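You operate a simulated robot arm through the tools that you are given. There is no shell and no other tool. Be economical: measure what you need, move in short steps, check, and stop when the job is done.

You run a simulated two-armed robot. Do the job below in one go: nothing can be reset, and whatever is moved stays where it is left.

Task
Pick up the orange jug with one hand, pass it to the other hand and put it on the white bench. Switch the brake lever off. Put the cream cloth on the cream tray. Open the battery box lid. Any order will do. Set down upright: orange jug.

The check looks at the end state, three seconds after you hand in, the way a careful person would. Anything else that was tipped, shoved, dropped, spilled or broken makes it a failure. Lids that push on must go on centred and level and be pressed home; caps that screw on are set level and turned clockwise until they are tight. Flat cloth is picked up by pressing the open fingertips on it (5 to 10 N) and closing them slowly along it; thin cloth reads only 2 to 8 mm in the jaws.

Robot
Two 7-joint arms with two-finger parallel grippers on one trunk, on a base that drives. Base frame: it is fixed to the floor where the robot stands at the start and does not move with it; the origin is under the middle of the robot, x ahead of it, y to its left, z up; the surface under the hand at the start is at about z = 850. Readings come in mm, degrees, newtons and seconds.
The left shoulder is at the start at [30, 119, 1035], the right one opposite. With the tool pointing down near the work surface each hand reaches from about 280 to 680 mm from the robot's upright axis, wherever it stands, measured 20 degrees to its own side. Places, roughly: battery box lid [-3500, 1500, 800]; brake lever [-7500, 3200, 400]; cream cloth (9x6x3 cm) [-3200, 1700, 700]; cream tray (20x11x3 cm) [-5400, -1300, 900]; orange jug (14x9x13 cm) [600, 100, 900]; white bench [-2800, -1600, 700]. Payload 3.43 kg a hand.
The tool frame of a hand sits at the grasp point between the pads (the TCP): z along the fingers, y along the line on which they close. The tips reach 30 mm beyond it. The gripper opens to 94 mm. The fingers are 28 mm wide and 10 mm thick; the gripper's body (50 by 96 mm) begins 55 mm behind the TCP.
Orientation is that of the tool frame in the base frame, as a unit quaternion [w, x, y, z]. With the fingers straight down and closing along the base's y, the tool's x points along the base's -x, its y along +y and its z along -z.

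Tools
- The arms move only by the tool move_arm. It takes "left_commands", "right_commands" or both (then of equal length, played together; a hand with none holds still); each is a list of rows, each an object (a shift or turn left out is 0, a gripper value left out holds the last) with "grip": the closure, from 0 (fully open) to 1 (shut); "offset": the shift along the base's x, y, z in units of 20 mm (1.0 is 20 mm), a list of three; "delta_rot": the turn, a rotation vector about the base's x, y, z in units of 5 degrees (1.0 is 5 degrees), a list of three. In form: [{"grip": grip, "offset": [x, y, z], "delta_rot": [ax, ay, az]}, ...]. A call has 1 to 8 rows; each row shifts and turns the commanded pose from where the row before left it. A call with a number of a shift or a turn outside -1 to 1 is refused whole. Rows are played at 5 a second. More than 50 mm and 8.6 degrees between two rows, or a gripper value outside its range, and nothing of the call is played. Where a pose cannot be reached the arm comes as near as it can. A force on the tool above 40 N (or 10 N above the force at the start of the call, whichever is more), or a blocked arm, ends the call early, and 0.2 s more pass. The fingers move at their own pace (about 72 mm/s each) and stop on an object; they squeeze with about 43 N. The grip force told is the motor's: it shows also when the fingers shut on nothing. Time passes only in rows, and 0.2 s behind the last, so rows that do not move let the fingers close. It gives the time, the measured TCP pose, the force on the tool (base axes), the opening and the grip force at its end, in the units of the frame above (readings bear some noise), with the torque about the TCP (base axes, N m) and any sound that the robot's microphone picked up.
- Cameras (640 x 400 px; columns grow to the right, rows downward): "scene" is now at [43.3, 1.6, 1738.6]; the picture's right is [0.27, -0.96, 0.00], its down [-0.83, -0.23, -0.51] and it looks along [0.49, 0.14, -0.86] (base axes); focal length 296 px, centre (320, 200). "left" rides on the left gripper at [76, -14, -103] in its tool frame; the picture's right is [0.18, 0.98, 0.00], its down [-0.75, 0.14, -0.64] and it looks along [-0.63, 0.12, 0.77] (tool axes); focal length 243 px, centre (320, 200). "right" rides on the right gripper at [76, 14, -103] in its tool frame; the picture's right is [-0.18, 0.98, 0.00], its down [-0.75, -0.14, -0.64] and it looks along [-0.63, -0.12, 0.77] (tool axes); focal length 243 px, centre (320, 200). There is no depth. A picture from a camera that has moved, and an enlarged one, comes with that camera's place and axes in the base frame and with its lens. The place of the scene camera against the robot may be out by one fixed shift of up to 25 mm in any direction.
- get_image(camera): a new picture of that camera. The clock stands still meanwhile.
- slide_trunk(by): slides the trunk up (or, below 0, down) by that many mm; the arms and the scene camera ride with it, the base frame stays. It gives what a move gives, with no picture.
- steer(legs): drives the robot by 1 to 6 legs, each [ahead, turn to the left] in mm and degrees, along the robot's own axes; the way and the turn of a leg run together, so that a leg with both is an arc; at most 1500 mm and 180 degrees a leg. The arms and the cameras ride along, it lands a little off, and it stops where it bumps. It gives what a move gives.
- aim_head(pan, tilt): turns the head with the scene camera to pan (to the left, within 143 degrees either way) and tilt (down, from -29 to 69), counted from straight ahead of the robot. It gives what a move gives.
- inspect(camera, box): a new picture of the part [left, top, right, bottom] of that camera's present view, enlarged. The clock stands still meanwhile.
- sign_off(): hands the job in; it is judged then, once.

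Go step by step. Nothing tells you exact positions but the pictures and the camera data: compare them with the known pose of the tool, close in by small moves and look again before you grip or let go. The budget is 165 turns and 122 pictures, counting those below and the enlarged ones. Unless the task says otherwise, let go and move clear before handing in.

The tools are called after ">>>" as a command line: name --argument value ..., lists and objects as JSON in quotes. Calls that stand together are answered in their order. move_arm: Moves the arms, as the interface text tells. Its arguments: {"type":"object","properties":{"left_commands":{"type":"array"},"right_commands":{"type":"array"}},"required":[]} The other tools are called the same way: slide_trunk (by) slides the trunk up or down; steer (legs) drives the base; aim_head (pan, tilt) turns the head that bears the scene camera; get_image (camera) takes a picture; inspect (camera, box) takes an enlarged picture of a part of a camera's view; sign_off () hands the job in.

At the start:

```text
clock: 0.0
left_eef_pos: [434.1, 257.8, 1087.7]
left_ee_rot: [0.0, 0.0, 1.0, 0.001]
left_force: [0.3, -0.1, 0.3]
left_torque: [0.02, 0.02, -0.01]
left_gripper_width: 94.0
left_finger_force: 0.0
right_eef_pos: [354.1, -81.5, 1114.0]
right_ee_rot: [-0.001, 0.0, 1.0, 0.0]
right_force: [-0.6, -0.3, -0.1]
right_torque: [0.03, 0.01, 0.04]
right_gripper_width: 94.1
right_finger_force: 0.0
trunk travel left (down, up): [-300.0, 110.0]
robot x, y, heading: [0.5, -0.6, -0.0]
head pan, tilt: [15.6, 59.1]
```

scene: 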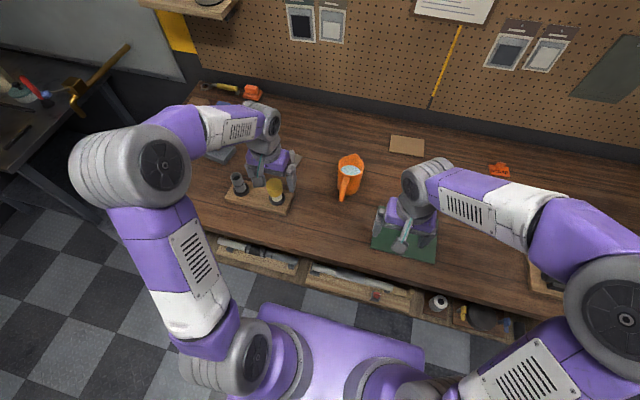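
right: 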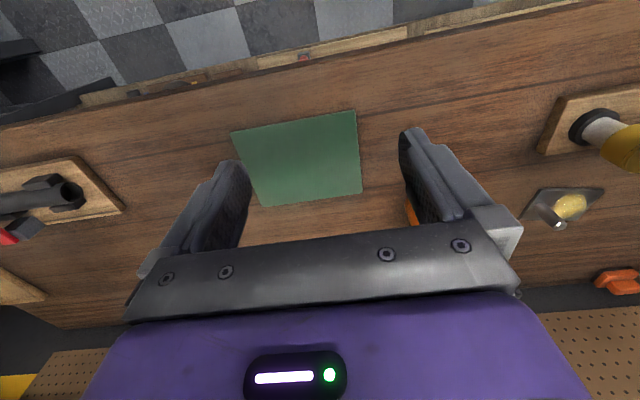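
left: 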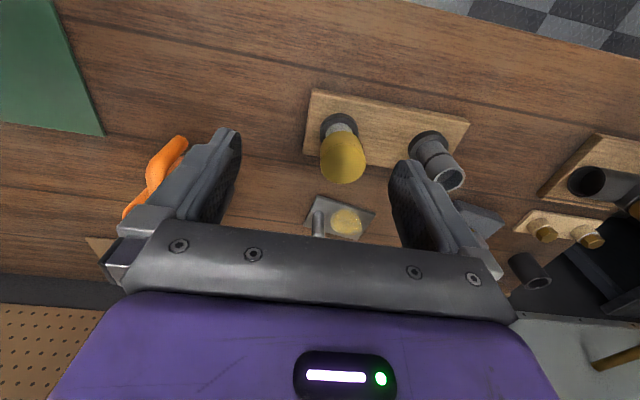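

The orange jug stands between the two hands near [640, 65], and it seems to hold something. I take a closer look before planning the grip.

>>> inspect --camera "scene" --box '[290, 120, 450, 220]'

>>> aim_head --pan 0 --tilt 45

```text
4.00 times, centred on (370, 170) of scene
camera zoom: at [43.3, 1.6, 1738.6], right [0.27, -0.96, 0.0], down [-0.83, -0.23, -0.51], along [0.49, 0.14, -0.86], focal length 1185 px, centre (120, 320)
```

zoom: 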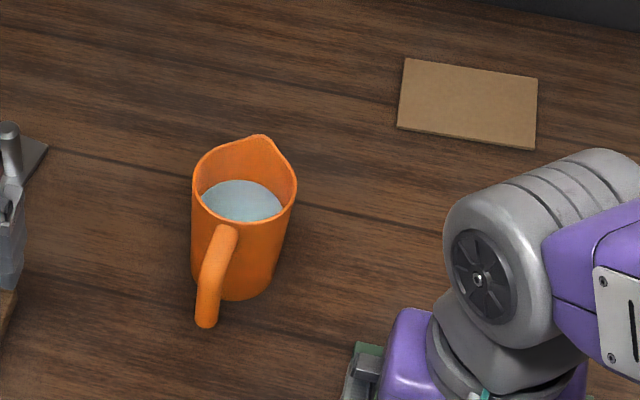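

```text
clock: 0.8
left_eef_pos: [433.8, 258.1, 1087.8]
left_ee_rot: [-0.001, 0.001, 1.0, 0.0]
left_force: [-0.1, 0.1, -1.0]
left_torque: [0.0, 0.02, 0.0]
left_gripper_width: 94.1
left_finger_force: 0.1
right_eef_pos: [354.4, -81.2, 1113.2]
right_ee_rot: [-0.001, 0.0, 1.0, 0.0]
right_force: [-0.5, -0.5, -0.6]
right_torque: [-0.02, 0.01, 0.0]
right_gripper_width: 94.1
right_finger_force: 0.0
trunk travel left (down, up): [-300.0, 110.0]
robot x, y, heading: [-0.0, -1.5, -0.1]
head pan, tilt: [0.0, 45.0]
```

The jug has its handle toward the robot and its spout away, with water inside. I plan a handle grip with the left hand, then the right hand takes the body from above. I need to measure it first.

>>> get_image --camera "scene"

>>> inspect --camera "scene" --box '[260, 180, 360, 242]'

```text
117 pictures are left
camera scene: at [59.4, -16.5, 1756.9], right [0.0, -1.0, 0.0], down [-0.71, 0.0, -0.71], along [0.71, 0.0, -0.71], focal length 296 px, centre (320, 200)
```

scene: 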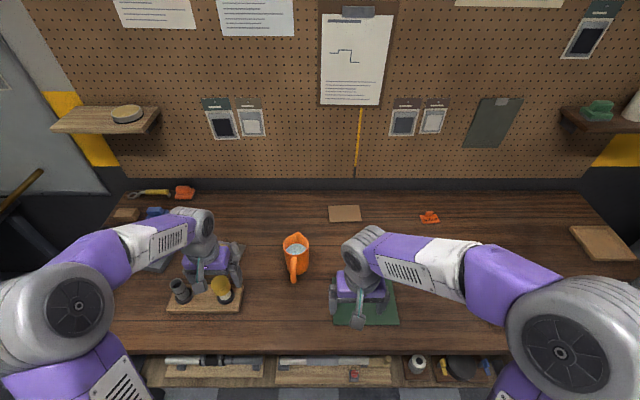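

```text
6.40 times, centred on (310, 211) of scene
camera zoom: at [59.4, -16.5, 1756.9], right [0.0, -1.0, 0.0], down [-0.71, 0.0, -0.71], along [0.71, 0.0, -0.71], focal length 1895 px, centre (384, 130)
```

zoom: 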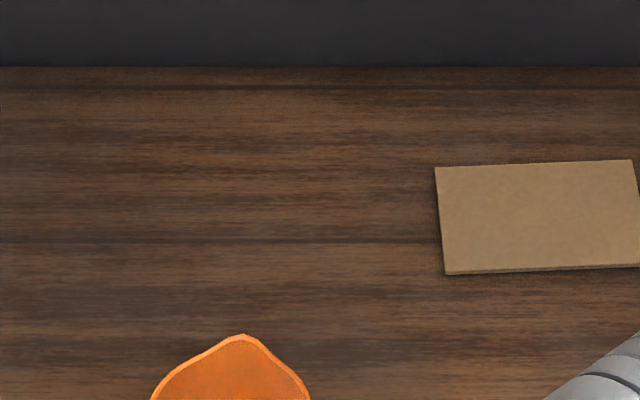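

>>> inspect --camera "scene" --box '[256, 220, 336, 290]'

>>> move_arm --left_commands '[{"offset": [0, 1, 0], "delta_rot": [0, 0, 0]}, {"offset": [-0.5, 0, 1], "delta_rot": [0, -1, 0]}, {"offset": [-0.5, 0, 0], "delta_rot": [0, -1, 0]}, {"offset": [-0.5, 0, 0], "delta_rot": [0, -1, 0]}, {"delta_rot": [0, -1, 0]}, {"delta_rot": [0, -1, 0]}, {"delta_rot": [0, -1, 0]}]'

>>> get_image --camera "left"

```text
5.71 times, centred on (296, 255) of scene
camera zoom: at [59.4, -16.5, 1756.9], right [0.0, -1.0, 0.0], down [-0.71, 0.0, -0.71], along [0.71, 0.0, -0.71], focal length 1692 px, centre (457, -114)
```

zoom: 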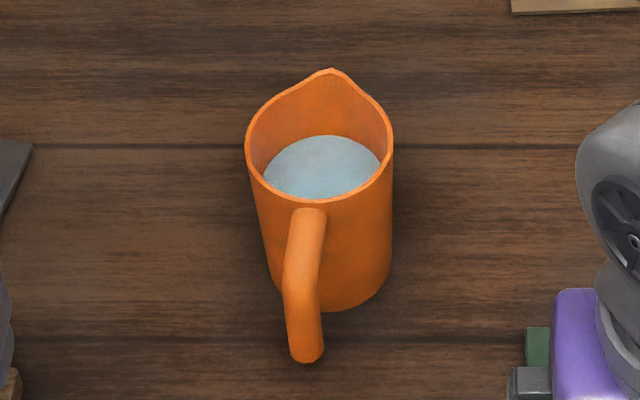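

```text
clock: 2.4
left_eef_pos: [404.4, 277.7, 1108.6]
left_ee_rot: [0.26, 0.0, 0.966, 0.001]
left_force: [-0.1, 0.3, 0.5]
left_torque: [-0.02, -0.02, 0.01]
left_gripper_width: 94.1
left_finger_force: 0.1
right_eef_pos: [352.6, -82.0, 1114.4]
right_ee_rot: [0.0, 0.0, 1.0, 0.0]
right_force: [-0.4, -0.4, -0.6]
right_torque: [0.02, 0.02, 0.03]
right_gripper_width: 93.7
right_finger_force: 0.0
trunk travel left (down, up): [-300.0, 110.0]
robot x, y, heading: [3.6, 0.2, 0.0]
head pan, tilt: [0.0, 45.0]
```

```text
114 pictures are left
camera left: at [286.7, 263.5, 1158.0], right [-0.16, 0.98, -0.09], down [0.33, 0.14, 0.93], along [0.93, 0.12, -0.35], focal length 243 px, centre (320, 200)
```

left: 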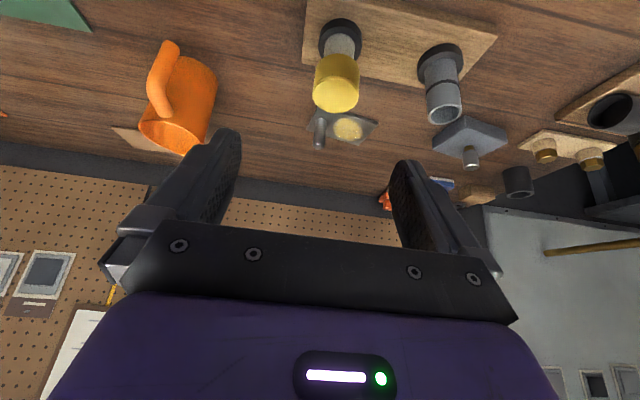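

>>> inspect --camera "left" --box '[110, 20, 250, 170]'

```text
2.67 times, centred on (180, 95) of left
camera zoom: at [286.7, 263.5, 1158.0], right [-0.16, 0.98, -0.09], down [0.33, 0.14, 0.93], along [0.93, 0.12, -0.35], focal length 647 px, centre (693, 480)
```

zoom: 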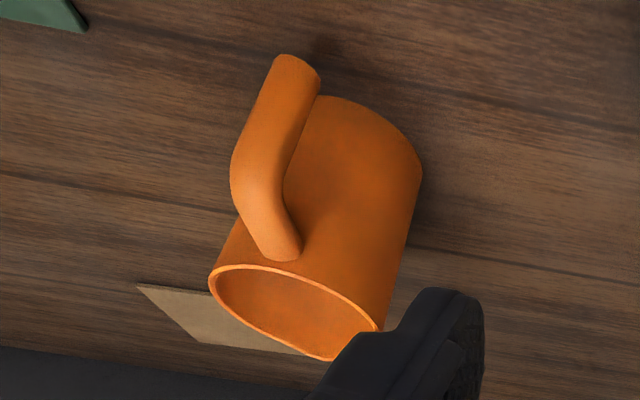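

The handle is a hooked bar near [552, 76], running from z≈920 down to a free end at about 865; the rim is near z 965 at [632, 72]. I move the right hand out of the way and bring the left hand, pitched 45°, behind the handle.

>>> move_arm --left_commands '[{"offset": [0, -1, 0], "delta_rot": [0, -1, 0]}, {"offset": [0, -1, 0], "delta_rot": [0, -1, 0]}, {"offset": [0, -1, 0], "delta_rot": [0, -1, 0]}, {"offset": [0, -1, -0.5]}, {"offset": [0, -1, -0.5]}, {"offset": [0.4, -1, -0.5]}, {"offset": [0.4, -1, -0.5]}, {"offset": [0.4, -1, -0.5]}]' --right_commands '[{"offset": [0, -1, 0]}, {"offset": [0, -1, 0]}, {"offset": [0, -1, 0]}, {"offset": [0, -1, 0]}, {"offset": [0, -1, 0]}, {"offset": [0, -1, 0]}, {"offset": [0, -1, 0]}, {"offset": [0, -1, 0]}]'

>>> move_arm --left_commands '[{"offset": [0.5, -1, -0.5]}, {"offset": [0.5, -1, -0.5]}, {"offset": [0, 0, -0.5]}, {"offset": [0, 0, -0.5]}]'

>>> get_image --camera "left"

>>> get_image --camera "scene"

```text
clock: 4.2
left_eef_pos: [429.2, 137.8, 1058.0]
left_ee_rot: [0.355, -0.004, 0.935, 0.009]
left_force: [-0.3, 0.0, 0.7]
left_torque: [0.03, 0.0, 0.03]
left_gripper_width: 94.1
left_finger_force: 0.1
left hand out of reach, approached as far as the arm can: row 1, 2
right_eef_pos: [356.3, -244.3, 1114.3]
right_ee_rot: [0.001, -0.001, 1.0, 0.001]
right_force: [0.4, 1.0, -0.3]
right_torque: [0.02, -0.04, 0.0]
right_gripper_width: 93.8
right_finger_force: 0.1
trunk travel left (down, up): [-300.0, 110.0]
robot x, y, heading: [0.3, -0.2, 0.0]
head pan, tilt: [0.0, 45.0]
```

```text
clock: 5.2
left_eef_pos: [447.7, 99.2, 1018.5]
left_ee_rot: [0.357, -0.004, 0.934, 0.009]
left_force: [-0.4, -0.3, -0.1]
left_torque: [-0.02, 0.02, 0.03]
left_gripper_width: 94.2
left_finger_force: 0.3
right_eef_pos: [356.5, -243.0, 1114.3]
right_ee_rot: [0.0, 0.0, 1.0, 0.0]
right_force: [0.3, 0.3, 0.1]
right_torque: [0.01, -0.05, -0.01]
right_gripper_width: 93.9
right_finger_force: 0.0
trunk travel left (down, up): [-300.0, 110.0]
robot x, y, heading: [-3.1, 3.0, -0.0]
head pan, tilt: [0.0, 45.0]
```

```text
112 pictures are left
camera left: at [322.8, 82.5, 1043.1], right [-0.15, 0.98, -0.11], down [0.13, 0.13, 0.98], along [0.98, 0.13, -0.15], focal length 243 px, centre (320, 200)
```

left: 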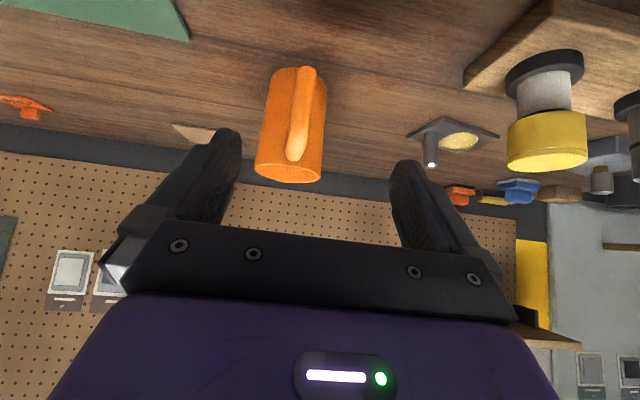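

```text
111 pictures are left
camera scene: at [60.0, -16.7, 1756.9], right [0.0, -1.0, 0.0], down [-0.71, 0.0, -0.71], along [0.71, 0.0, -0.71], focal length 296 px, centre (320, 200)
```

scene: 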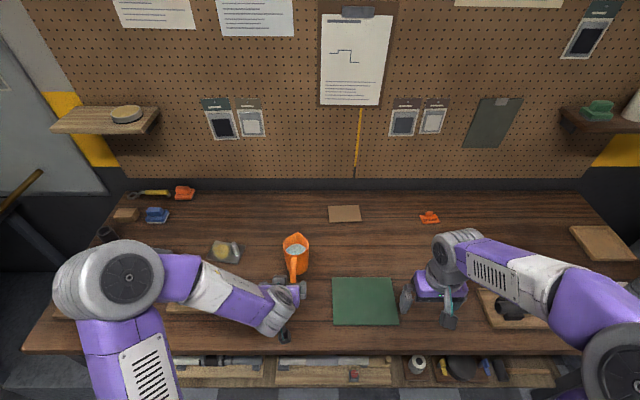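

The handle bar is around x≈551, y≈82. I centre on it and come down along the fingers, stopping a little short to look.

>>> move_arm --left_commands '[{"offset": [0, -0.85, 0]}, {"offset": [0.85, 0, -1]}, {"offset": [0.85, 0, -1]}, {"offset": [0.85, 0, -1]}, {"offset": [0.85, 0, -1]}, {}]'

>>> get_image --camera "left"

>>> inspect --camera "scene" --box '[256, 220, 336, 290]'

```text
clock: 6.6
left_eef_pos: [515.7, 82.3, 937.5]
left_ee_rot: [0.356, -0.003, 0.935, 0.009]
left_force: [-1.0, 0.1, 0.0]
left_torque: [0.02, -0.01, 0.01]
left_gripper_width: 93.9
left_finger_force: 0.1
right_eef_pos: [355.0, -242.9, 1115.0]
right_ee_rot: [0.0, 0.0, 1.0, 0.0]
right_force: [0.1, 0.2, 0.1]
right_torque: [0.01, 0.0, -0.01]
right_gripper_width: 94.0
right_finger_force: 0.1
trunk travel left (down, up): [-300.0, 110.0]
robot x, y, heading: [-3.0, 0.1, -0.0]
head pan, tilt: [0.0, 45.0]
```

```text
110 pictures are left
camera left: at [390.2, 65.8, 962.6], right [-0.15, 0.98, -0.11], down [0.13, 0.13, 0.98], along [0.98, 0.13, -0.15], focal length 243 px, centre (320, 200)
```

left: 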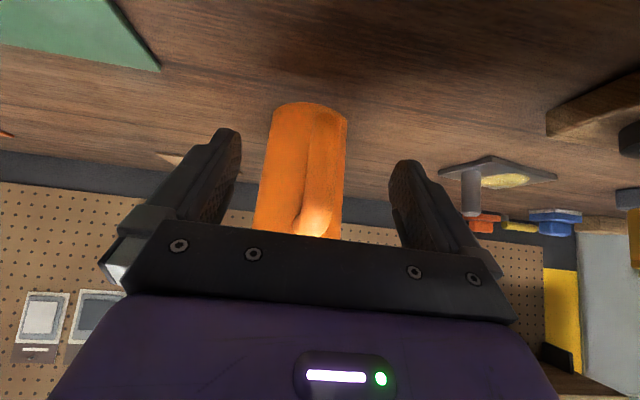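

```text
5.71 times, centred on (296, 255) of scene
camera zoom: at [58.8, -16.7, 1757.0], right [0.0, -1.0, 0.0], down [-0.71, 0.0, -0.71], along [0.71, 0.0, -0.71], focal length 1692 px, centre (457, -114)
```

zoom: 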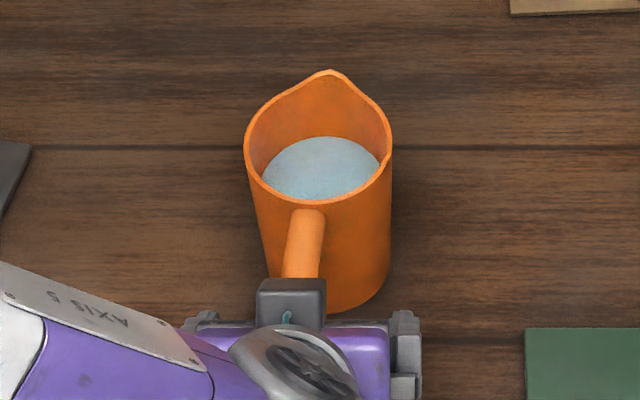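

>>> inspect --camera "left" --box '[220, 80, 410, 250]'

```text
2.35 times, centred on (315, 165) of left
camera zoom: at [390.2, 65.8, 962.6], right [-0.15, 0.98, -0.11], down [0.13, 0.13, 0.98], along [0.98, 0.13, -0.15], focal length 571 px, centre (332, 282)
```

zoom: 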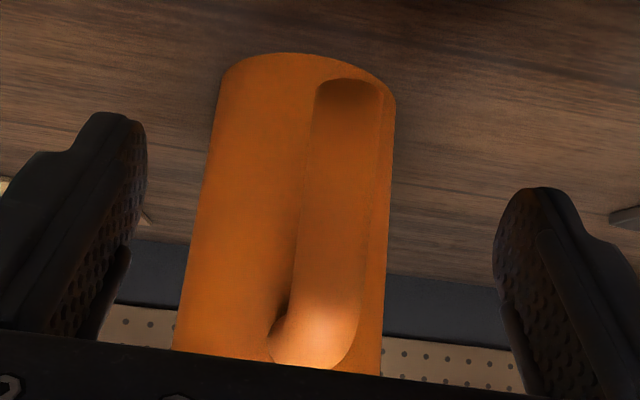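

The bar stands at x≈551, y≈84, between z≈880 and 940, about 19 mm thick. I go in to z≈908 and close slowly on it.

>>> move_arm --left_commands '[{"offset": [0.85, 0.1, -0.75]}, {"offset": [0.85, 0, -0.75]}, {}, {"grip": 0.5}, {"grip": 0.6}, {"grip": 0.65}, {"grip": 0.7}, {"grip": 0.72}]'

>>> inspect --camera "scene" --box '[256, 220, 336, 290]'

>>> get_image --camera "left"

```text
clock: 8.4
left_eef_pos: [550.3, 82.2, 907.5]
left_ee_rot: [0.356, -0.003, 0.935, 0.008]
left_force: [0.4, 0.6, -1.0]
left_torque: [-0.02, -0.05, -0.01]
left_gripper_width: 26.8
left_finger_force: 0.1
right_eef_pos: [355.3, -242.2, 1115.0]
right_ee_rot: [0.0, 0.0, 1.0, 0.0]
right_force: [-0.3, 0.0, -0.5]
right_torque: [0.02, 0.01, -0.01]
right_gripper_width: 94.2
right_finger_force: 0.0
trunk travel left (down, up): [-300.0, 110.0]
robot x, y, heading: [-1.2, -3.4, 0.0]
head pan, tilt: [0.0, 45.0]
```

```text
5.71 times, centred on (296, 255) of scene
camera zoom: at [59.4, -16.5, 1757.0], right [0.0, -1.0, 0.0], down [-0.71, 0.0, -0.71], along [0.71, 0.0, -0.71], focal length 1692 px, centre (457, -114)
```

zoom: 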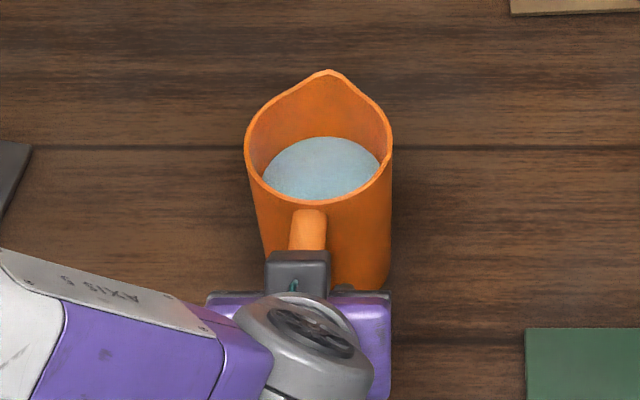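

```text
106 pictures are left
camera left: at [425.4, 67.1, 933.0], right [-0.15, 0.98, -0.11], down [0.13, 0.13, 0.98], along [0.98, 0.13, -0.15], focal length 243 px, centre (320, 200)
```

left: 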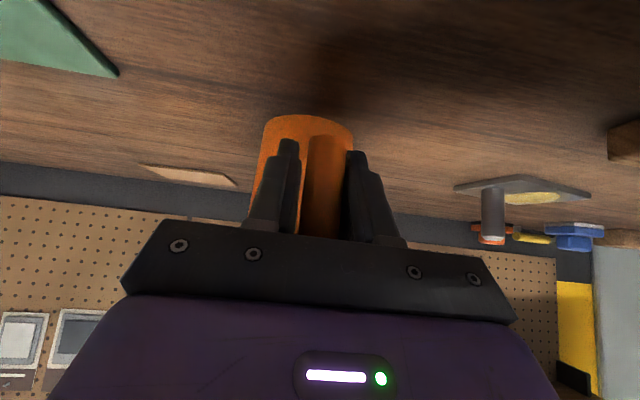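

The bar is centred between the fingers. I close fully and lift a little.

>>> move_arm --left_commands '[{"grip": 0.78}, {"grip": 0.82}, {"grip": 1.0}, {}, {}, {"offset": [0, 0, 0.3]}, {"offset": [0, 0, 0.5]}, {}]'

>>> get_image --camera "scene"

```text
clock: 10.2
left_eef_pos: [549.0, 83.5, 923.9]
left_ee_rot: [0.355, -0.003, 0.935, 0.008]
left_force: [-0.1, 0.0, -3.2]
left_torque: [0.02, 0.2, -0.02]
left_gripper_width: 23.4
left_finger_force: 43.2
right_eef_pos: [356.3, -241.3, 1114.4]
right_ee_rot: [0.0, 0.0, 1.0, 0.0]
right_force: [0.6, -0.3, -1.1]
right_torque: [0.0, 0.0, -0.04]
right_gripper_width: 94.1
right_finger_force: 0.0
trunk travel left (down, up): [-300.0, 110.0]
robot x, y, heading: [0.4, -1.2, 0.0]
head pan, tilt: [0.0, 45.0]
```

```text
105 pictures are left
camera scene: at [60.1, -16.5, 1756.9], right [0.0, -1.0, 0.0], down [-0.71, 0.0, -0.71], along [0.71, 0.0, -0.71], focal length 296 px, centre (320, 200)
```

scene: 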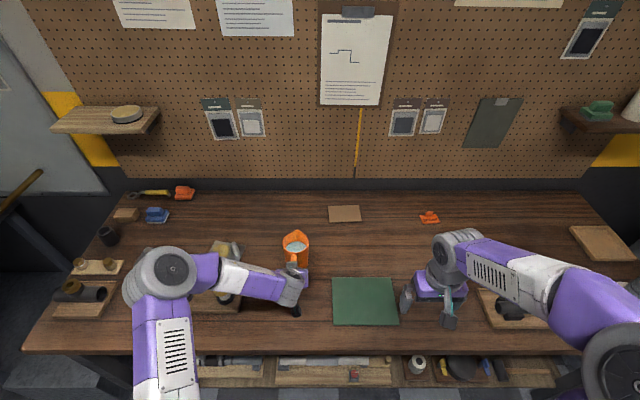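

The lift is clean at about 0.33 kg with no sign of slip. I raise the jug further and draw it closer.

>>> move_arm --left_commands '[{"offset": [0, 0, 0.5]}, {"offset": [-0.3, 0, 0.7]}, {"offset": [-0.6, 0, 0.7]}, {"offset": [-0.8, 0, 0.6]}, {"offset": [-0.8, 0, 0.5]}, {"offset": [-0.8, 0, 0.3]}, {"offset": [-0.5, 0, 0.2]}, {"offset": [-0.2, 0, 0]}]'

>>> inspect --camera "scene" --box '[240, 200, 400, 300]'

>>> get_image --camera "right"

```text
clock: 12.0
left_eef_pos: [469.0, 82.7, 992.4]
left_ee_rot: [0.356, -0.003, 0.934, 0.008]
left_force: [-0.3, 0.8, -3.5]
left_torque: [-0.01, 0.16, 0.01]
left_gripper_width: 23.4
left_finger_force: 42.6
right_eef_pos: [356.0, -243.4, 1113.7]
right_ee_rot: [0.0, 0.0, 1.0, 0.001]
right_force: [-0.4, -0.1, 0.1]
right_torque: [0.03, -0.01, -0.02]
right_gripper_width: 93.8
right_finger_force: 0.2
trunk travel left (down, up): [-300.0, 110.0]
robot x, y, heading: [-0.2, -3.1, -0.1]
head pan, tilt: [0.0, 45.0]
```

```text
4.00 times, centred on (320, 250) of scene
camera zoom: at [59.9, -16.5, 1756.9], right [0.0, -1.0, 0.0], down [-0.71, 0.0, -0.71], along [0.71, 0.0, -0.71], focal length 1185 px, centre (320, 0)
```

zoom: 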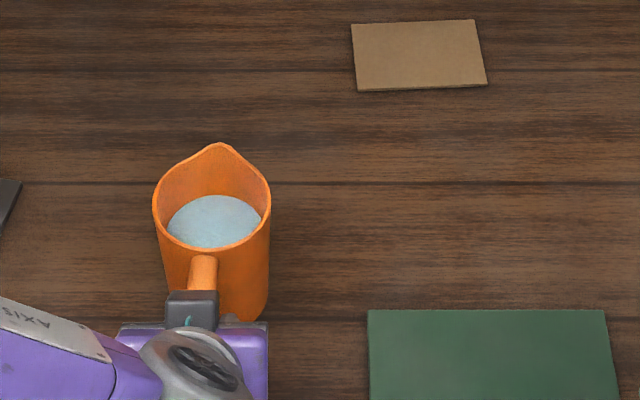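

```text
103 pictures are left
camera right: at [279.8, -227.9, 1216.8], right [0.18, 0.98, 0.0], down [0.75, -0.14, 0.64], along [0.63, -0.12, -0.77], focal length 243 px, centre (320, 200)
```

right: 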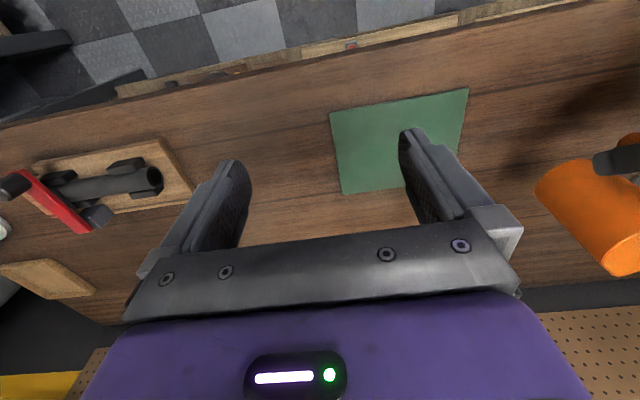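

The jug hangs level, its rim near z 1050. I bring it a little nearer, and take the right hand forward first and then across above the jug's right wall, which I'll pinch with one finger inside.

>>> move_arm --left_commands '[{"offset": [-0.5, -0.5, -0.25]}, {"offset": [-0.5, -0.5, -0.25]}, {"offset": [-0.5, -0.5, -0.25]}, {"offset": [-0.5, -0.5, -0.25]}, {}, {}, {}, {}]' --right_commands '[{"offset": [1, 0, 0.2], "grip": 0.4}, {"offset": [1, 0, 0]}, {"offset": [1, 0, 0]}, {"offset": [1, 0, 0]}, {"offset": [1, 0, 0]}, {"offset": [1, 0, 0]}, {"offset": [1, 0.5, 0]}, {"offset": [0.7, 1, 0]}]'

>>> move_arm --right_commands '[{"offset": [0, 1, 0]}, {"offset": [0, 1, 0]}, {"offset": [0, 1, 0]}, {"offset": [0, 1, 0]}, {"offset": [0, 1, 0]}, {"offset": [0, 1, 0]}, {"offset": [0, 1, 0]}, {}]'

>>> get_image --camera "right"

>>> get_image --camera "scene"

```text
clock: 13.8
left_eef_pos: [429.4, 43.2, 973.9]
left_ee_rot: [0.355, -0.004, 0.935, 0.009]
left_force: [0.8, 0.1, -5.3]
left_torque: [-0.01, 0.17, 0.02]
left_gripper_width: 23.2
left_finger_force: 42.9
right_eef_pos: [509.9, -209.9, 1116.4]
right_ee_rot: [0.0, 0.001, 1.0, 0.0]
right_force: [-0.8, -1.2, 0.5]
right_torque: [0.0, -0.01, 0.02]
right_gripper_width: 56.3
right_finger_force: 0.1
trunk travel left (down, up): [-300.0, 110.0]
robot x, y, heading: [1.4, 0.5, 0.1]
head pan, tilt: [0.0, 45.0]
```

```text
clock: 15.6
left_eef_pos: [429.9, 42.6, 972.9]
left_ee_rot: [0.356, -0.003, 0.935, 0.008]
left_force: [-0.7, 0.3, -3.3]
left_torque: [0.04, 0.18, -0.01]
left_gripper_width: 23.4
left_finger_force: 43.0
right_eef_pos: [507.1, -70.3, 1118.4]
right_ee_rot: [0.001, 0.0, 1.0, 0.0]
right_force: [0.1, -0.2, -0.8]
right_torque: [-0.03, 0.03, -0.02]
right_gripper_width: 56.6
right_finger_force: 0.0
trunk travel left (down, up): [-300.0, 110.0]
robot x, y, heading: [-4.0, 2.9, -0.2]
head pan, tilt: [0.0, 45.0]
```

```text
102 pictures are left
camera right: at [430.7, -56.5, 1220.6], right [0.18, 0.98, 0.0], down [0.75, -0.14, 0.64], along [0.63, -0.12, -0.77], focal length 243 px, centre (320, 200)
```

right: 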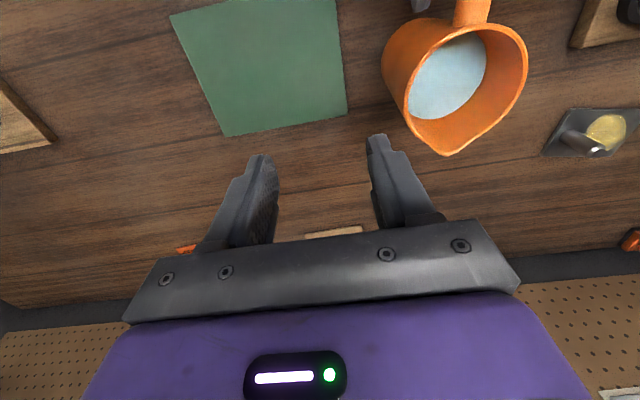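

```text
101 pictures are left
camera scene: at [59.8, -17.1, 1756.9], right [0.0, -1.0, 0.0], down [-0.71, 0.0, -0.71], along [0.71, 0.0, -0.71], focal length 296 px, centre (320, 200)
```

scene: 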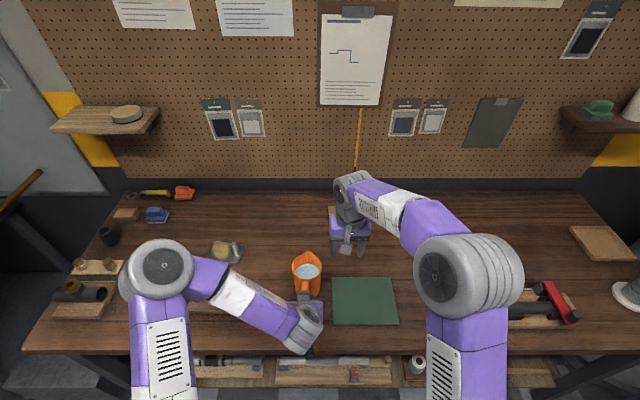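

>>> inspect --camera "right" --box '[360, 0, 560, 160]'

>>> inspect --camera "scene" --box '[266, 230, 366, 310]'

```text
2.50 times, centred on (460, 80) of right
camera zoom: at [430.7, -56.5, 1220.6], right [0.18, 0.98, 0.0], down [0.75, -0.14, 0.64], along [0.63, -0.12, -0.77], focal length 606 px, centre (-30, 500)
```

zoom: 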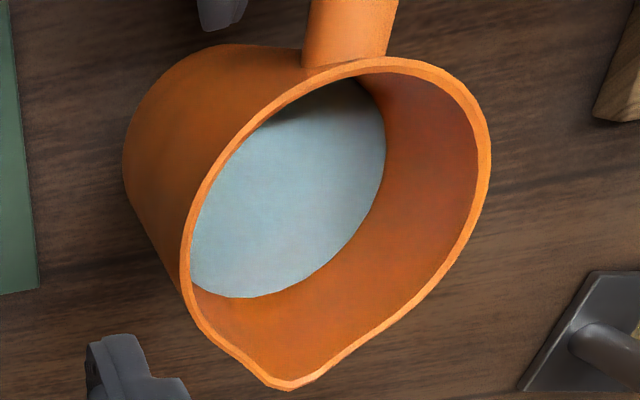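

```text
5.00 times, centred on (316, 270) of scene
camera zoom: at [59.8, -17.1, 1756.9], right [0.0, -1.0, 0.0], down [-0.71, 0.0, -0.71], along [0.71, 0.0, -0.71], focal length 1481 px, centre (340, -150)
```

zoom: 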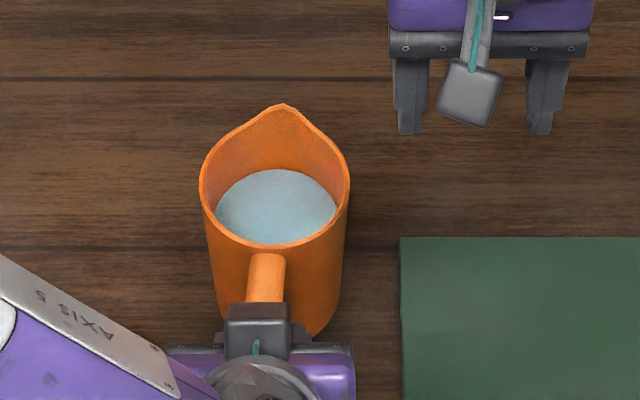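

The rim's right wall is at about [505, -3] with rim height near z 1030; the scene camera reads about 19 mm low in y. I move the right hand over that wall and check before descending.

>>> move_arm --right_commands '[{"offset": [0, 0.9, 0]}, {"offset": [0, 0.85, 0]}, {"offset": [0, 0.85, 0]}, {"offset": [0, 0.8, 0]}, {"offset": [0, 0, -0.75]}, {"offset": [0, 0, -0.75]}, {}]'

>>> get_image --camera "right"

>>> inspect --camera "scene" --box '[266, 230, 366, 310]'

```text
clock: 17.2
left_eef_pos: [429.4, 42.5, 973.5]
left_ee_rot: [0.355, -0.003, 0.935, 0.008]
left_force: [-0.2, 0.8, -4.2]
left_torque: [0.0, 0.2, 0.01]
left_gripper_width: 23.2
left_finger_force: 42.5
right_eef_pos: [509.1, -1.8, 1087.2]
right_ee_rot: [0.0, 0.0, 1.0, 0.0]
right_force: [-0.1, -0.5, 0.2]
right_torque: [0.02, -0.02, -0.03]
right_gripper_width: 56.4
right_finger_force: 0.1
trunk travel left (down, up): [-300.0, 110.0]
robot x, y, heading: [-1.6, -0.0, -0.0]
head pan, tilt: [0.0, 45.0]
```

```text
98 pictures are left
camera right: at [432.4, 12.4, 1189.7], right [0.18, 0.98, 0.0], down [0.75, -0.14, 0.64], along [0.63, -0.12, -0.77], focal length 243 px, centre (320, 200)
```

right: 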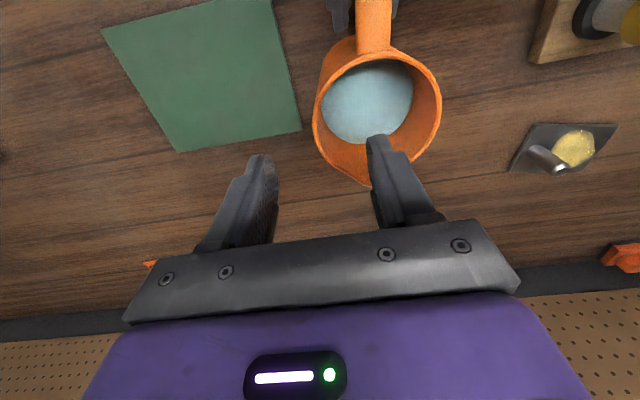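

```text
5.00 times, centred on (316, 270) of scene
camera zoom: at [59.5, -16.7, 1757.0], right [0.0, -1.0, 0.0], down [-0.71, 0.0, -0.71], along [0.71, 0.0, -0.71], focal length 1481 px, centre (340, -150)
```

zoom: 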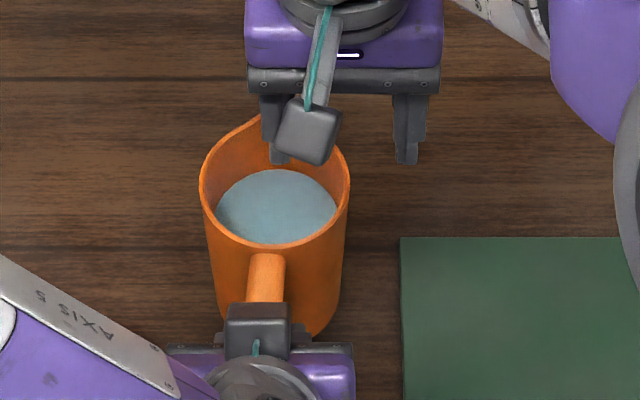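

The open fingers straddle the right wall well. I go down so the tips sit about 25 mm below the rim, then close gently.

>>> move_arm --right_commands '[{"offset": [-0.15, -0.05, -0.7]}, {"offset": [-0.15, 0, -0.7]}, {"offset": [0, 0, -0.6]}, {"offset": [0, 0, -0.5]}, {}]'

>>> get_image --camera "right"

>>> inspect --camera "scene" --box '[266, 230, 366, 310]'

```text
clock: 18.4
left_eef_pos: [428.8, 42.4, 974.9]
left_ee_rot: [0.355, -0.004, 0.935, 0.008]
left_force: [-0.9, 0.4, -3.5]
left_torque: [0.02, 0.16, -0.01]
left_gripper_width: 23.3
left_finger_force: 42.9
right_eef_pos: [503.6, -4.5, 1039.1]
right_ee_rot: [0.001, 0.0, 1.0, 0.0]
right_force: [-0.4, -0.2, 0.5]
right_torque: [-0.03, -0.01, 0.0]
right_gripper_width: 56.2
right_finger_force: 0.0
trunk travel left (down, up): [-300.0, 110.0]
robot x, y, heading: [-0.7, -0.0, -0.1]
head pan, tilt: [0.0, 45.0]
```

```text
96 pictures are left
camera right: at [426.8, 10.3, 1141.0], right [0.18, 0.98, 0.0], down [0.75, -0.14, 0.64], along [0.63, -0.12, -0.77], focal length 243 px, centre (320, 200)
```

right: 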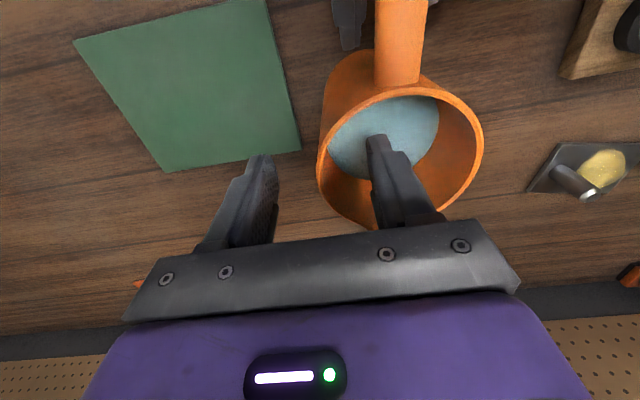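

```text
5.00 times, centred on (316, 270) of scene
camera zoom: at [59.7, -16.6, 1756.9], right [0.0, -1.0, 0.0], down [-0.71, 0.0, -0.71], along [0.71, 0.0, -0.71], focal length 1481 px, centre (340, -150)
```

zoom: 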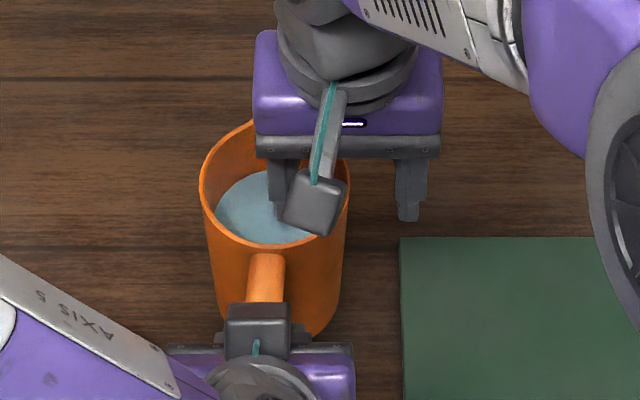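

Inner finger is inside, outer outside, wall midway. Lower 8 mm more and close slowly.

>>> move_arm --right_commands '[{"offset": [0, 0, -0.4]}, {"grip": 0.6}, {"grip": 0.75}, {"grip": 0.85}, {"grip": 0.92}, {"grip": 1.0}, {}, {}]'

>>> get_image --camera "right"

```text
clock: 20.2
left_eef_pos: [429.2, 43.1, 974.1]
left_ee_rot: [0.356, -0.003, 0.935, 0.007]
left_force: [5.2, -9.7, -4.2]
left_torque: [-0.08, 0.54, -0.07]
left_gripper_width: 23.4
left_finger_force: 42.8
right_eef_pos: [502.2, -4.0, 1031.2]
right_ee_rot: [-0.002, 0.0, 1.0, 0.001]
right_force: [-5.2, 9.6, 0.3]
right_torque: [0.73, 0.07, -0.38]
right_gripper_width: 9.2
right_finger_force: 42.8
trunk travel left (down, up): [-300.0, 110.0]
robot x, y, heading: [0.9, -3.0, 0.2]
head pan, tilt: [0.0, 45.0]
```

```text
94 pictures are left
camera right: at [426.9, 10.5, 1134.0], right [0.18, 0.98, 0.0], down [0.75, -0.14, 0.64], along [0.63, -0.12, -0.77], focal length 243 px, centre (320, 200)
```

right: 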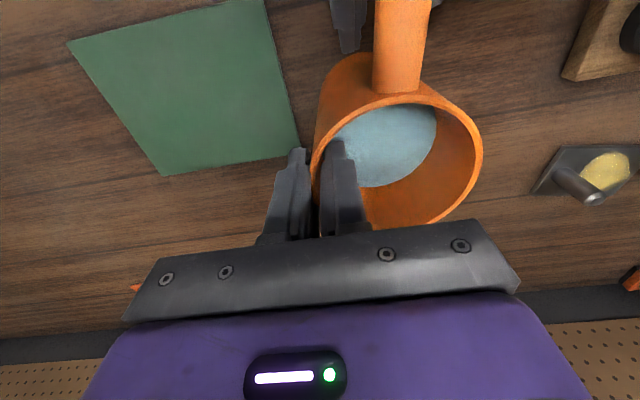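

>>> move_arm --right_commands '[{"offset": [-0.05, 0.1, 0]}, {}]'

```text
clock: 20.8
left_eef_pos: [428.0, 44.2, 973.3]
left_ee_rot: [0.355, -0.004, 0.935, 0.009]
left_force: [1.0, -4.5, -5.9]
left_torque: [-0.34, -0.13, -0.01]
left_gripper_width: 23.2
left_finger_force: 42.7
right_eef_pos: [502.4, -4.1, 1030.3]
right_ee_rot: [0.0, 0.0, 1.0, -0.001]
right_force: [-0.1, 6.1, 0.2]
right_torque: [0.74, 0.52, -0.34]
right_gripper_width: 9.3
right_finger_force: 42.7
trunk travel left (down, up): [-300.0, 110.0]
robot x, y, heading: [0.4, -0.6, 0.0]
head pan, tilt: [0.0, 45.0]
```

Both hands hold it. Now I open the left hand and back it straight away.

>>> move_arm --left_commands '[{"grip": 0.65}, {"grip": 0.4}, {"grip": 0.2}, {"offset": [-0.5, 0, 0.3]}, {"offset": [-0.8, 0, 0.5]}, {"offset": [-0.8, 0.3, 0.7]}, {"offset": [-0.4, 1, 0.7]}, {"offset": [0, 1, 0.5]}]'

>>> get_image --camera "scene"

>>> get_image --camera "right"

```text
clock: 22.6
left_eef_pos: [392.9, 82.0, 1025.7]
left_ee_rot: [0.355, -0.002, 0.935, 0.007]
left_force: [-2.2, -6.3, -2.1]
left_torque: [-0.01, 0.06, -0.28]
left_gripper_width: 78.8
left_finger_force: 3.1
left hand out of reach, approached as far as the arm can: row 7, 8
right_eef_pos: [501.7, -1.8, 1032.5]
right_ee_rot: [0.001, 0.0, 1.0, 0.001]
right_force: [2.3, 6.5, -0.1]
right_torque: [0.07, -0.01, -0.58]
right_gripper_width: 10.0
right_finger_force: 42.8
trunk travel left (down, up): [-300.0, 110.0]
robot x, y, heading: [-2.2, -1.2, -0.0]
head pan, tilt: [0.0, 45.0]
```

```text
93 pictures are left
camera scene: at [59.5, -16.0, 1756.9], right [0.0, -1.0, 0.0], down [-0.71, 0.0, -0.71], along [0.71, 0.0, -0.71], focal length 296 px, centre (320, 200)
```

scene: 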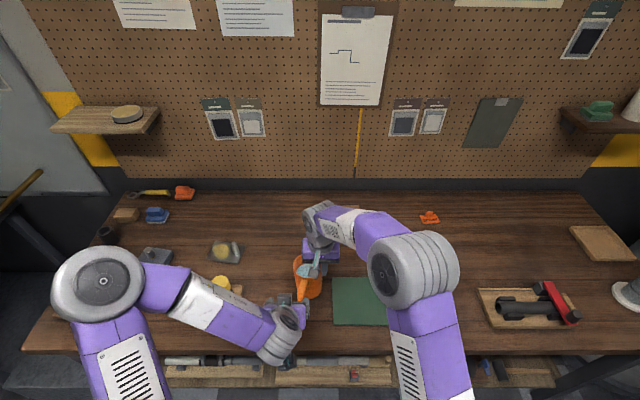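

```text
92 pictures are left
camera right: at [425.7, 12.9, 1133.8], right [0.18, 0.98, 0.0], down [0.75, -0.14, 0.64], along [0.63, -0.12, -0.77], focal length 243 px, centre (320, 200)
```

right: 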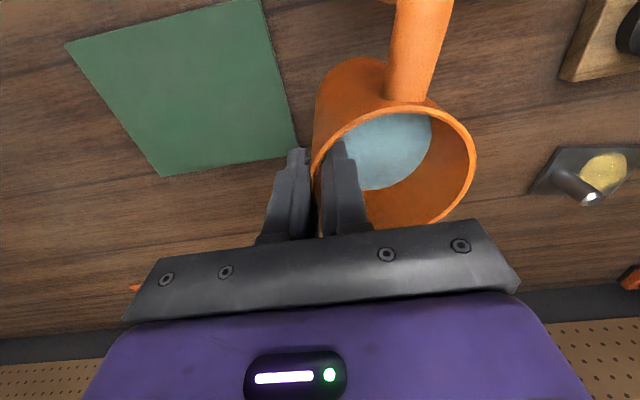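

The left hand's finger is still brushing the handle because it ran out of reach backwards. I shift it back toward centre and raise it straight up off the handle.

>>> move_arm --left_commands '[{"offset": [0, -0.5, 0]}, {"offset": [0, -0.5, 0]}, {}]'

>>> get_image --camera "left"

```text
clock: 23.4
left_eef_pos: [395.9, 62.2, 1027.2]
left_ee_rot: [0.355, -0.004, 0.935, 0.01]
left_force: [0.1, 0.3, 0.8]
left_torque: [-0.02, 0.0, 0.0]
left_gripper_width: 75.2
left_finger_force: 0.0
right_eef_pos: [501.8, -2.5, 1030.6]
right_ee_rot: [-0.001, 0.0, 1.0, 0.0]
right_force: [0.5, 0.5, -0.1]
right_torque: [-0.18, -0.09, -0.01]
right_gripper_width: 8.5
right_finger_force: 42.3
trunk travel left (down, up): [-300.0, 110.0]
robot x, y, heading: [-0.7, 2.6, 0.2]
head pan, tilt: [0.0, 45.0]
```

```text
91 pictures are left
camera left: at [271.1, 46.1, 1051.7], right [-0.15, 0.98, -0.11], down [0.13, 0.13, 0.98], along [0.98, 0.13, -0.15], focal length 243 px, centre (320, 200)
```

left: 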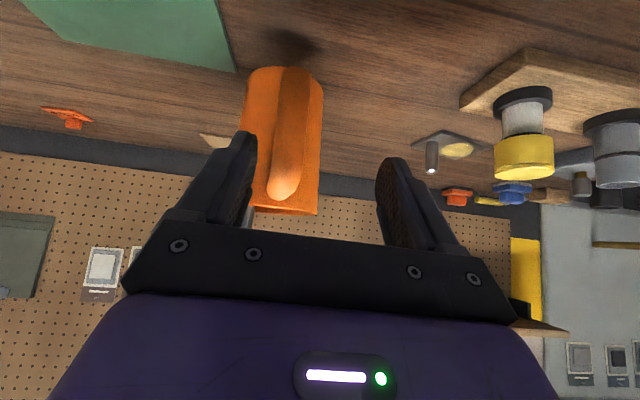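

>>> move_arm --left_commands '[{"offset": [0, 0.1, 0.6]}, {"offset": [0, 0.2, 0.8]}, {"offset": [0, 0.5, 0.6]}, {"offset": [0, 1, 0]}, {"offset": [0, 1, 0]}, {"offset": [0, 1, 0]}, {"offset": [0, 1, 0]}]'

>>> get_image --camera "scene"

>>> get_image --camera "right"

```text
clock: 25.0
left_eef_pos: [407.5, 155.4, 1068.6]
left_ee_rot: [0.355, -0.003, 0.935, 0.009]
left_force: [-0.5, 0.3, 0.2]
left_torque: [-0.01, 0.0, -0.04]
left_gripper_width: 75.0
left_finger_force: 0.0
left hand out of reach, approached as far as the arm can: row 5, 6, 7
right_eef_pos: [501.4, -3.0, 1030.8]
right_ee_rot: [-0.001, 0.001, 1.0, 0.0]
right_force: [0.6, -0.2, -0.8]
right_torque: [-0.15, -0.11, 0.02]
right_gripper_width: 8.6
right_finger_force: 43.2
trunk travel left (down, up): [-300.0, 110.0]
robot x, y, heading: [-0.9, 1.2, -0.0]
head pan, tilt: [0.0, 45.0]
```

```text
90 pictures are left
camera scene: at [59.4, -16.2, 1757.0], right [0.0, -1.0, 0.0], down [-0.71, 0.0, -0.71], along [0.71, 0.0, -0.71], focal length 296 px, centre (320, 200)
```

scene: 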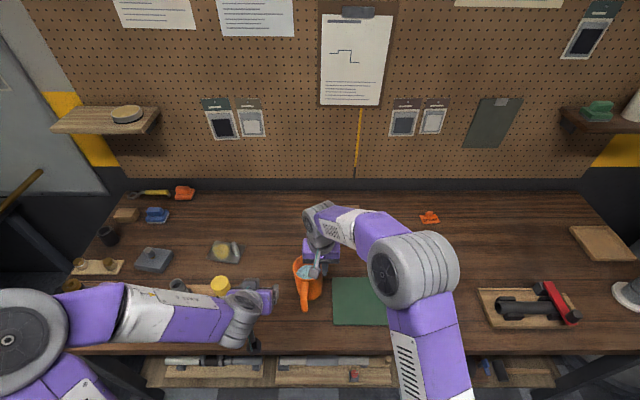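

```text
89 pictures are left
camera right: at [425.6, 11.8, 1133.4], right [0.18, 0.98, 0.0], down [0.75, -0.14, 0.64], along [0.63, -0.12, -0.77], focal length 243 px, centre (320, 200)
```

right: 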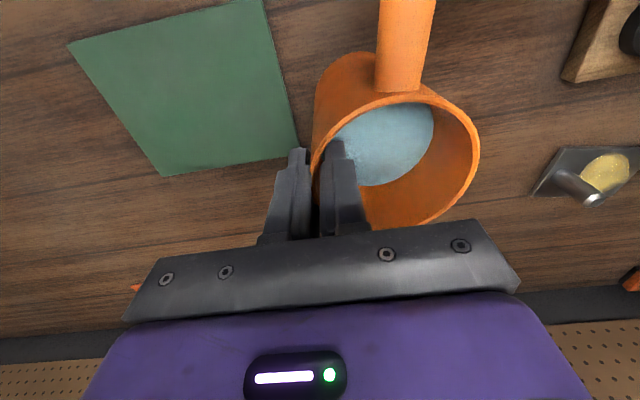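

The jug is now only in the right hand and level. I lift it, draw it in, then look around the room to plan the drive.

>>> move_arm --left_commands '[{"offset": [0, 0, 0.5], "delta_rot": [0, 1, 0]}, {"offset": [0, 0.2, 0.5], "delta_rot": [0, 1, 0]}, {"offset": [0, 0.5, 0.5], "delta_rot": [0, 1, 0]}, {"offset": [0, 0.8, 0], "delta_rot": [0, 1, 0]}, {"offset": [-0.5, 0.8, 0], "delta_rot": [0, 1, 0]}, {"offset": [-0.5, 0.5, 0], "delta_rot": [0, 1, 0]}, {"offset": [-0.5, 0, 0], "delta_rot": [0, 1, 0]}, {"delta_rot": [0, 1, 0]}]' --right_commands '[{"offset": [0, 0, 0.4]}, {"offset": [-0.2, -0.2, 0.6]}, {"offset": [-0.4, -0.4, 0.6]}, {"offset": [-0.6, -0.6, 0.6]}, {"offset": [-0.6, -0.6, 0.4]}, {"offset": [-0.6, -0.6, 0.2]}, {"offset": [-0.6, -0.6, 0]}, {"offset": [-0.3, -0.3, 0]}]'

>>> aim_head --pan 140 --tilt 15

>>> get_image --camera "scene"

>>> aim_head --pan -140 --tilt 15

>>> get_image --camera "scene"

```text
clock: 26.8
left_eef_pos: [378.9, 210.6, 1100.2]
left_ee_rot: [0.013, 0.0, 1.0, 0.009]
left_force: [0.8, 0.0, -0.4]
left_torque: [0.01, 0.02, 0.0]
left_gripper_width: 75.4
left_finger_force: 0.0
right_eef_pos: [434.6, -66.5, 1083.6]
right_ee_rot: [0.0, -0.001, 1.0, 0.0]
right_force: [-0.5, 0.1, -3.4]
right_torque: [-0.14, -0.05, 0.02]
right_gripper_width: 8.9
right_finger_force: 42.8
trunk travel left (down, up): [-300.0, 110.0]
robot x, y, heading: [-1.3, -1.1, 0.3]
head pan, tilt: [0.0, 45.0]
```

```text
clock: 29.0
left_eef_pos: [379.7, 210.9, 1098.6]
left_ee_rot: [0.015, -0.001, 1.0, 0.009]
left_force: [-0.5, 0.1, -0.1]
left_torque: [0.01, 0.01, -0.04]
left_gripper_width: 75.2
left_finger_force: 0.1
right_eef_pos: [435.4, -66.5, 1083.3]
right_ee_rot: [0.0, -0.001, 1.0, 0.0]
right_force: [-0.6, 0.1, -3.3]
right_torque: [-0.17, -0.12, 0.0]
right_gripper_width: 8.6
right_finger_force: 42.5
trunk travel left (down, up): [-300.0, 110.0]
robot x, y, heading: [1.8, 1.2, 0.0]
head pan, tilt: [140.0, 15.0]
```

```text
88 pictures are left
camera scene: at [-93.1, 43.5, 1803.8], right [0.64, 0.77, 0.0], down [0.2, -0.17, -0.97], along [-0.74, 0.62, -0.26], focal length 296 px, centre (320, 200)
```

scene: 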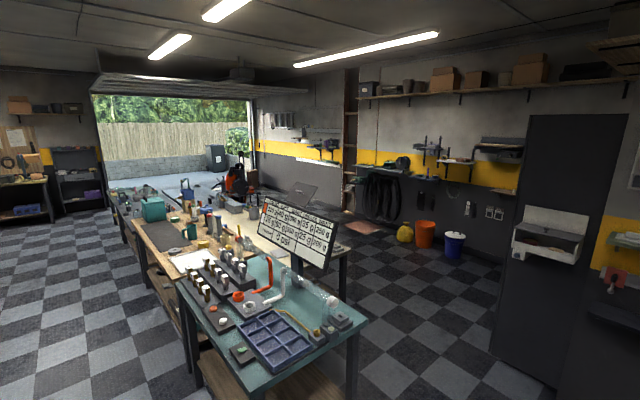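

```text
clock: 32.9
left_eef_pos: [380.1, 209.2, 1098.5]
left_ee_rot: [0.016, 0.0, 1.0, 0.009]
left_force: [-0.2, -0.1, 0.3]
left_torque: [-0.02, 0.03, -0.02]
left_gripper_width: 75.2
left_finger_force: 0.1
right_eef_pos: [434.7, -67.0, 1085.2]
right_ee_rot: [0.0, 0.0, 1.0, 0.0]
right_force: [-0.2, 0.2, -4.5]
right_torque: [-0.18, -0.11, 0.02]
right_gripper_width: 8.9
right_finger_force: 43.0
trunk travel left (down, up): [-300.0, 110.0]
robot x, y, heading: [-0.5, 1.0, -0.2]
head pan, tilt: [-140.0, 15.0]
```

```text
87 pictures are left
camera scene: at [-93.1, -76.7, 1803.8], right [-0.64, 0.77, 0.0], down [0.2, 0.17, -0.97], along [-0.74, -0.62, -0.26], focal length 296 px, centre (320, 200)
```

scene: 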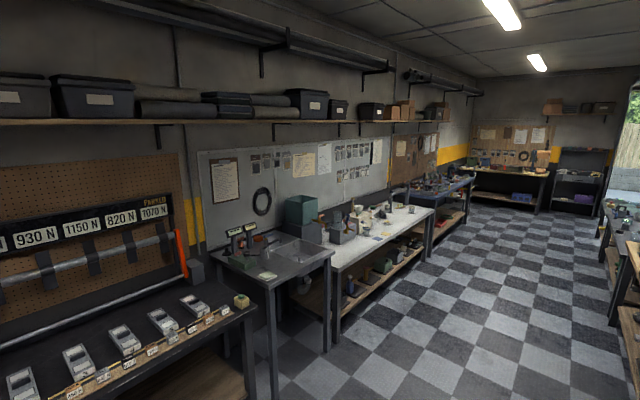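

The white bench is along the right wall beyond the sink, its front edge near y≈-1280, with a free aisle in front. I back off from the wood bench, turn around and drive along the aisle.

>>> steer --legs '[[-500, 0], [0, -90], [0, -77], [1000, 0]]'

>>> aim_head --pan 40 --tilt 25

>>> get_image --camera "scene"

>>> get_image --camera "right"

```text
clock: 47.5
left_eef_pos: [-1754.7, -565.6, 1099.6]
left_ee_rot: [0.011, 0.991, 0.133, -0.013]
left_force: [-0.3, -1.0, -0.5]
left_torque: [-0.02, -0.02, 0.02]
left_gripper_width: 75.0
left_finger_force: 0.0
right_eef_pos: [-1880.2, -313.2, 1084.7]
right_ee_rot: [0.0, 0.991, 0.134, 0.0]
right_force: [-0.3, 0.1, -4.7]
right_torque: [0.16, 0.12, -0.01]
right_gripper_width: 8.5
right_finger_force: 42.4
trunk travel left (down, up): [-300.0, 110.0]
robot x, y, heading: [-1444.7, -260.5, -164.8]
head pan, tilt: [-140.0, 15.0]
```

```text
clock: 50.2
left_eef_pos: [-1753.7, -564.7, 1099.4]
left_ee_rot: [0.01, 0.991, 0.133, -0.013]
left_force: [-0.6, -0.6, -0.2]
left_torque: [-0.01, 0.0, -0.03]
left_gripper_width: 75.3
left_finger_force: 0.0
right_eef_pos: [-1879.9, -312.1, 1084.1]
right_ee_rot: [0.0, 0.991, 0.133, 0.0]
right_force: [0.2, -0.2, -3.4]
right_torque: [0.12, 0.15, 0.01]
right_gripper_width: 8.6
right_finger_force: 42.4
trunk travel left (down, up): [-300.0, 110.0]
robot x, y, heading: [-1444.9, -267.0, -164.8]
head pan, tilt: [40.0, 25.0]
```

```text
86 pictures are left
camera scene: at [-1460.2, -346.8, 1787.5], right [-0.82, 0.57, 0.0], down [0.24, 0.35, -0.91], along [-0.52, -0.74, -0.42], focal length 296 px, centre (320, 200)
```

scene: 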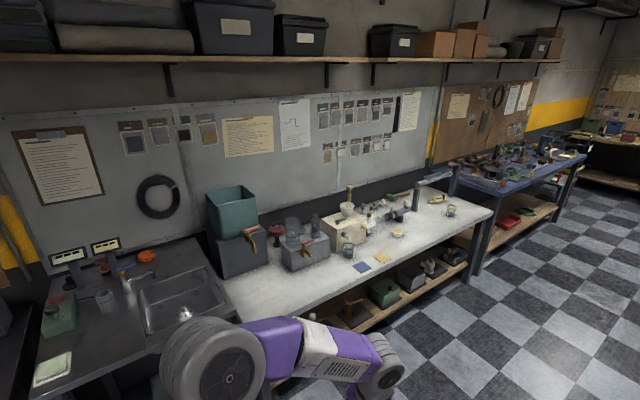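

```text
85 pictures are left
camera right: at [-1803.4, -306.1, 1187.1], right [0.08, -1.0, 0.0], down [-0.76, -0.06, 0.64], along [-0.64, -0.05, -0.77], focal length 243 px, centre (320, 200)
```

right: 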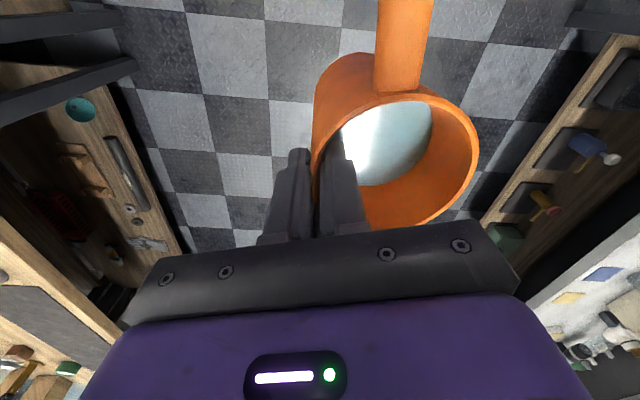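

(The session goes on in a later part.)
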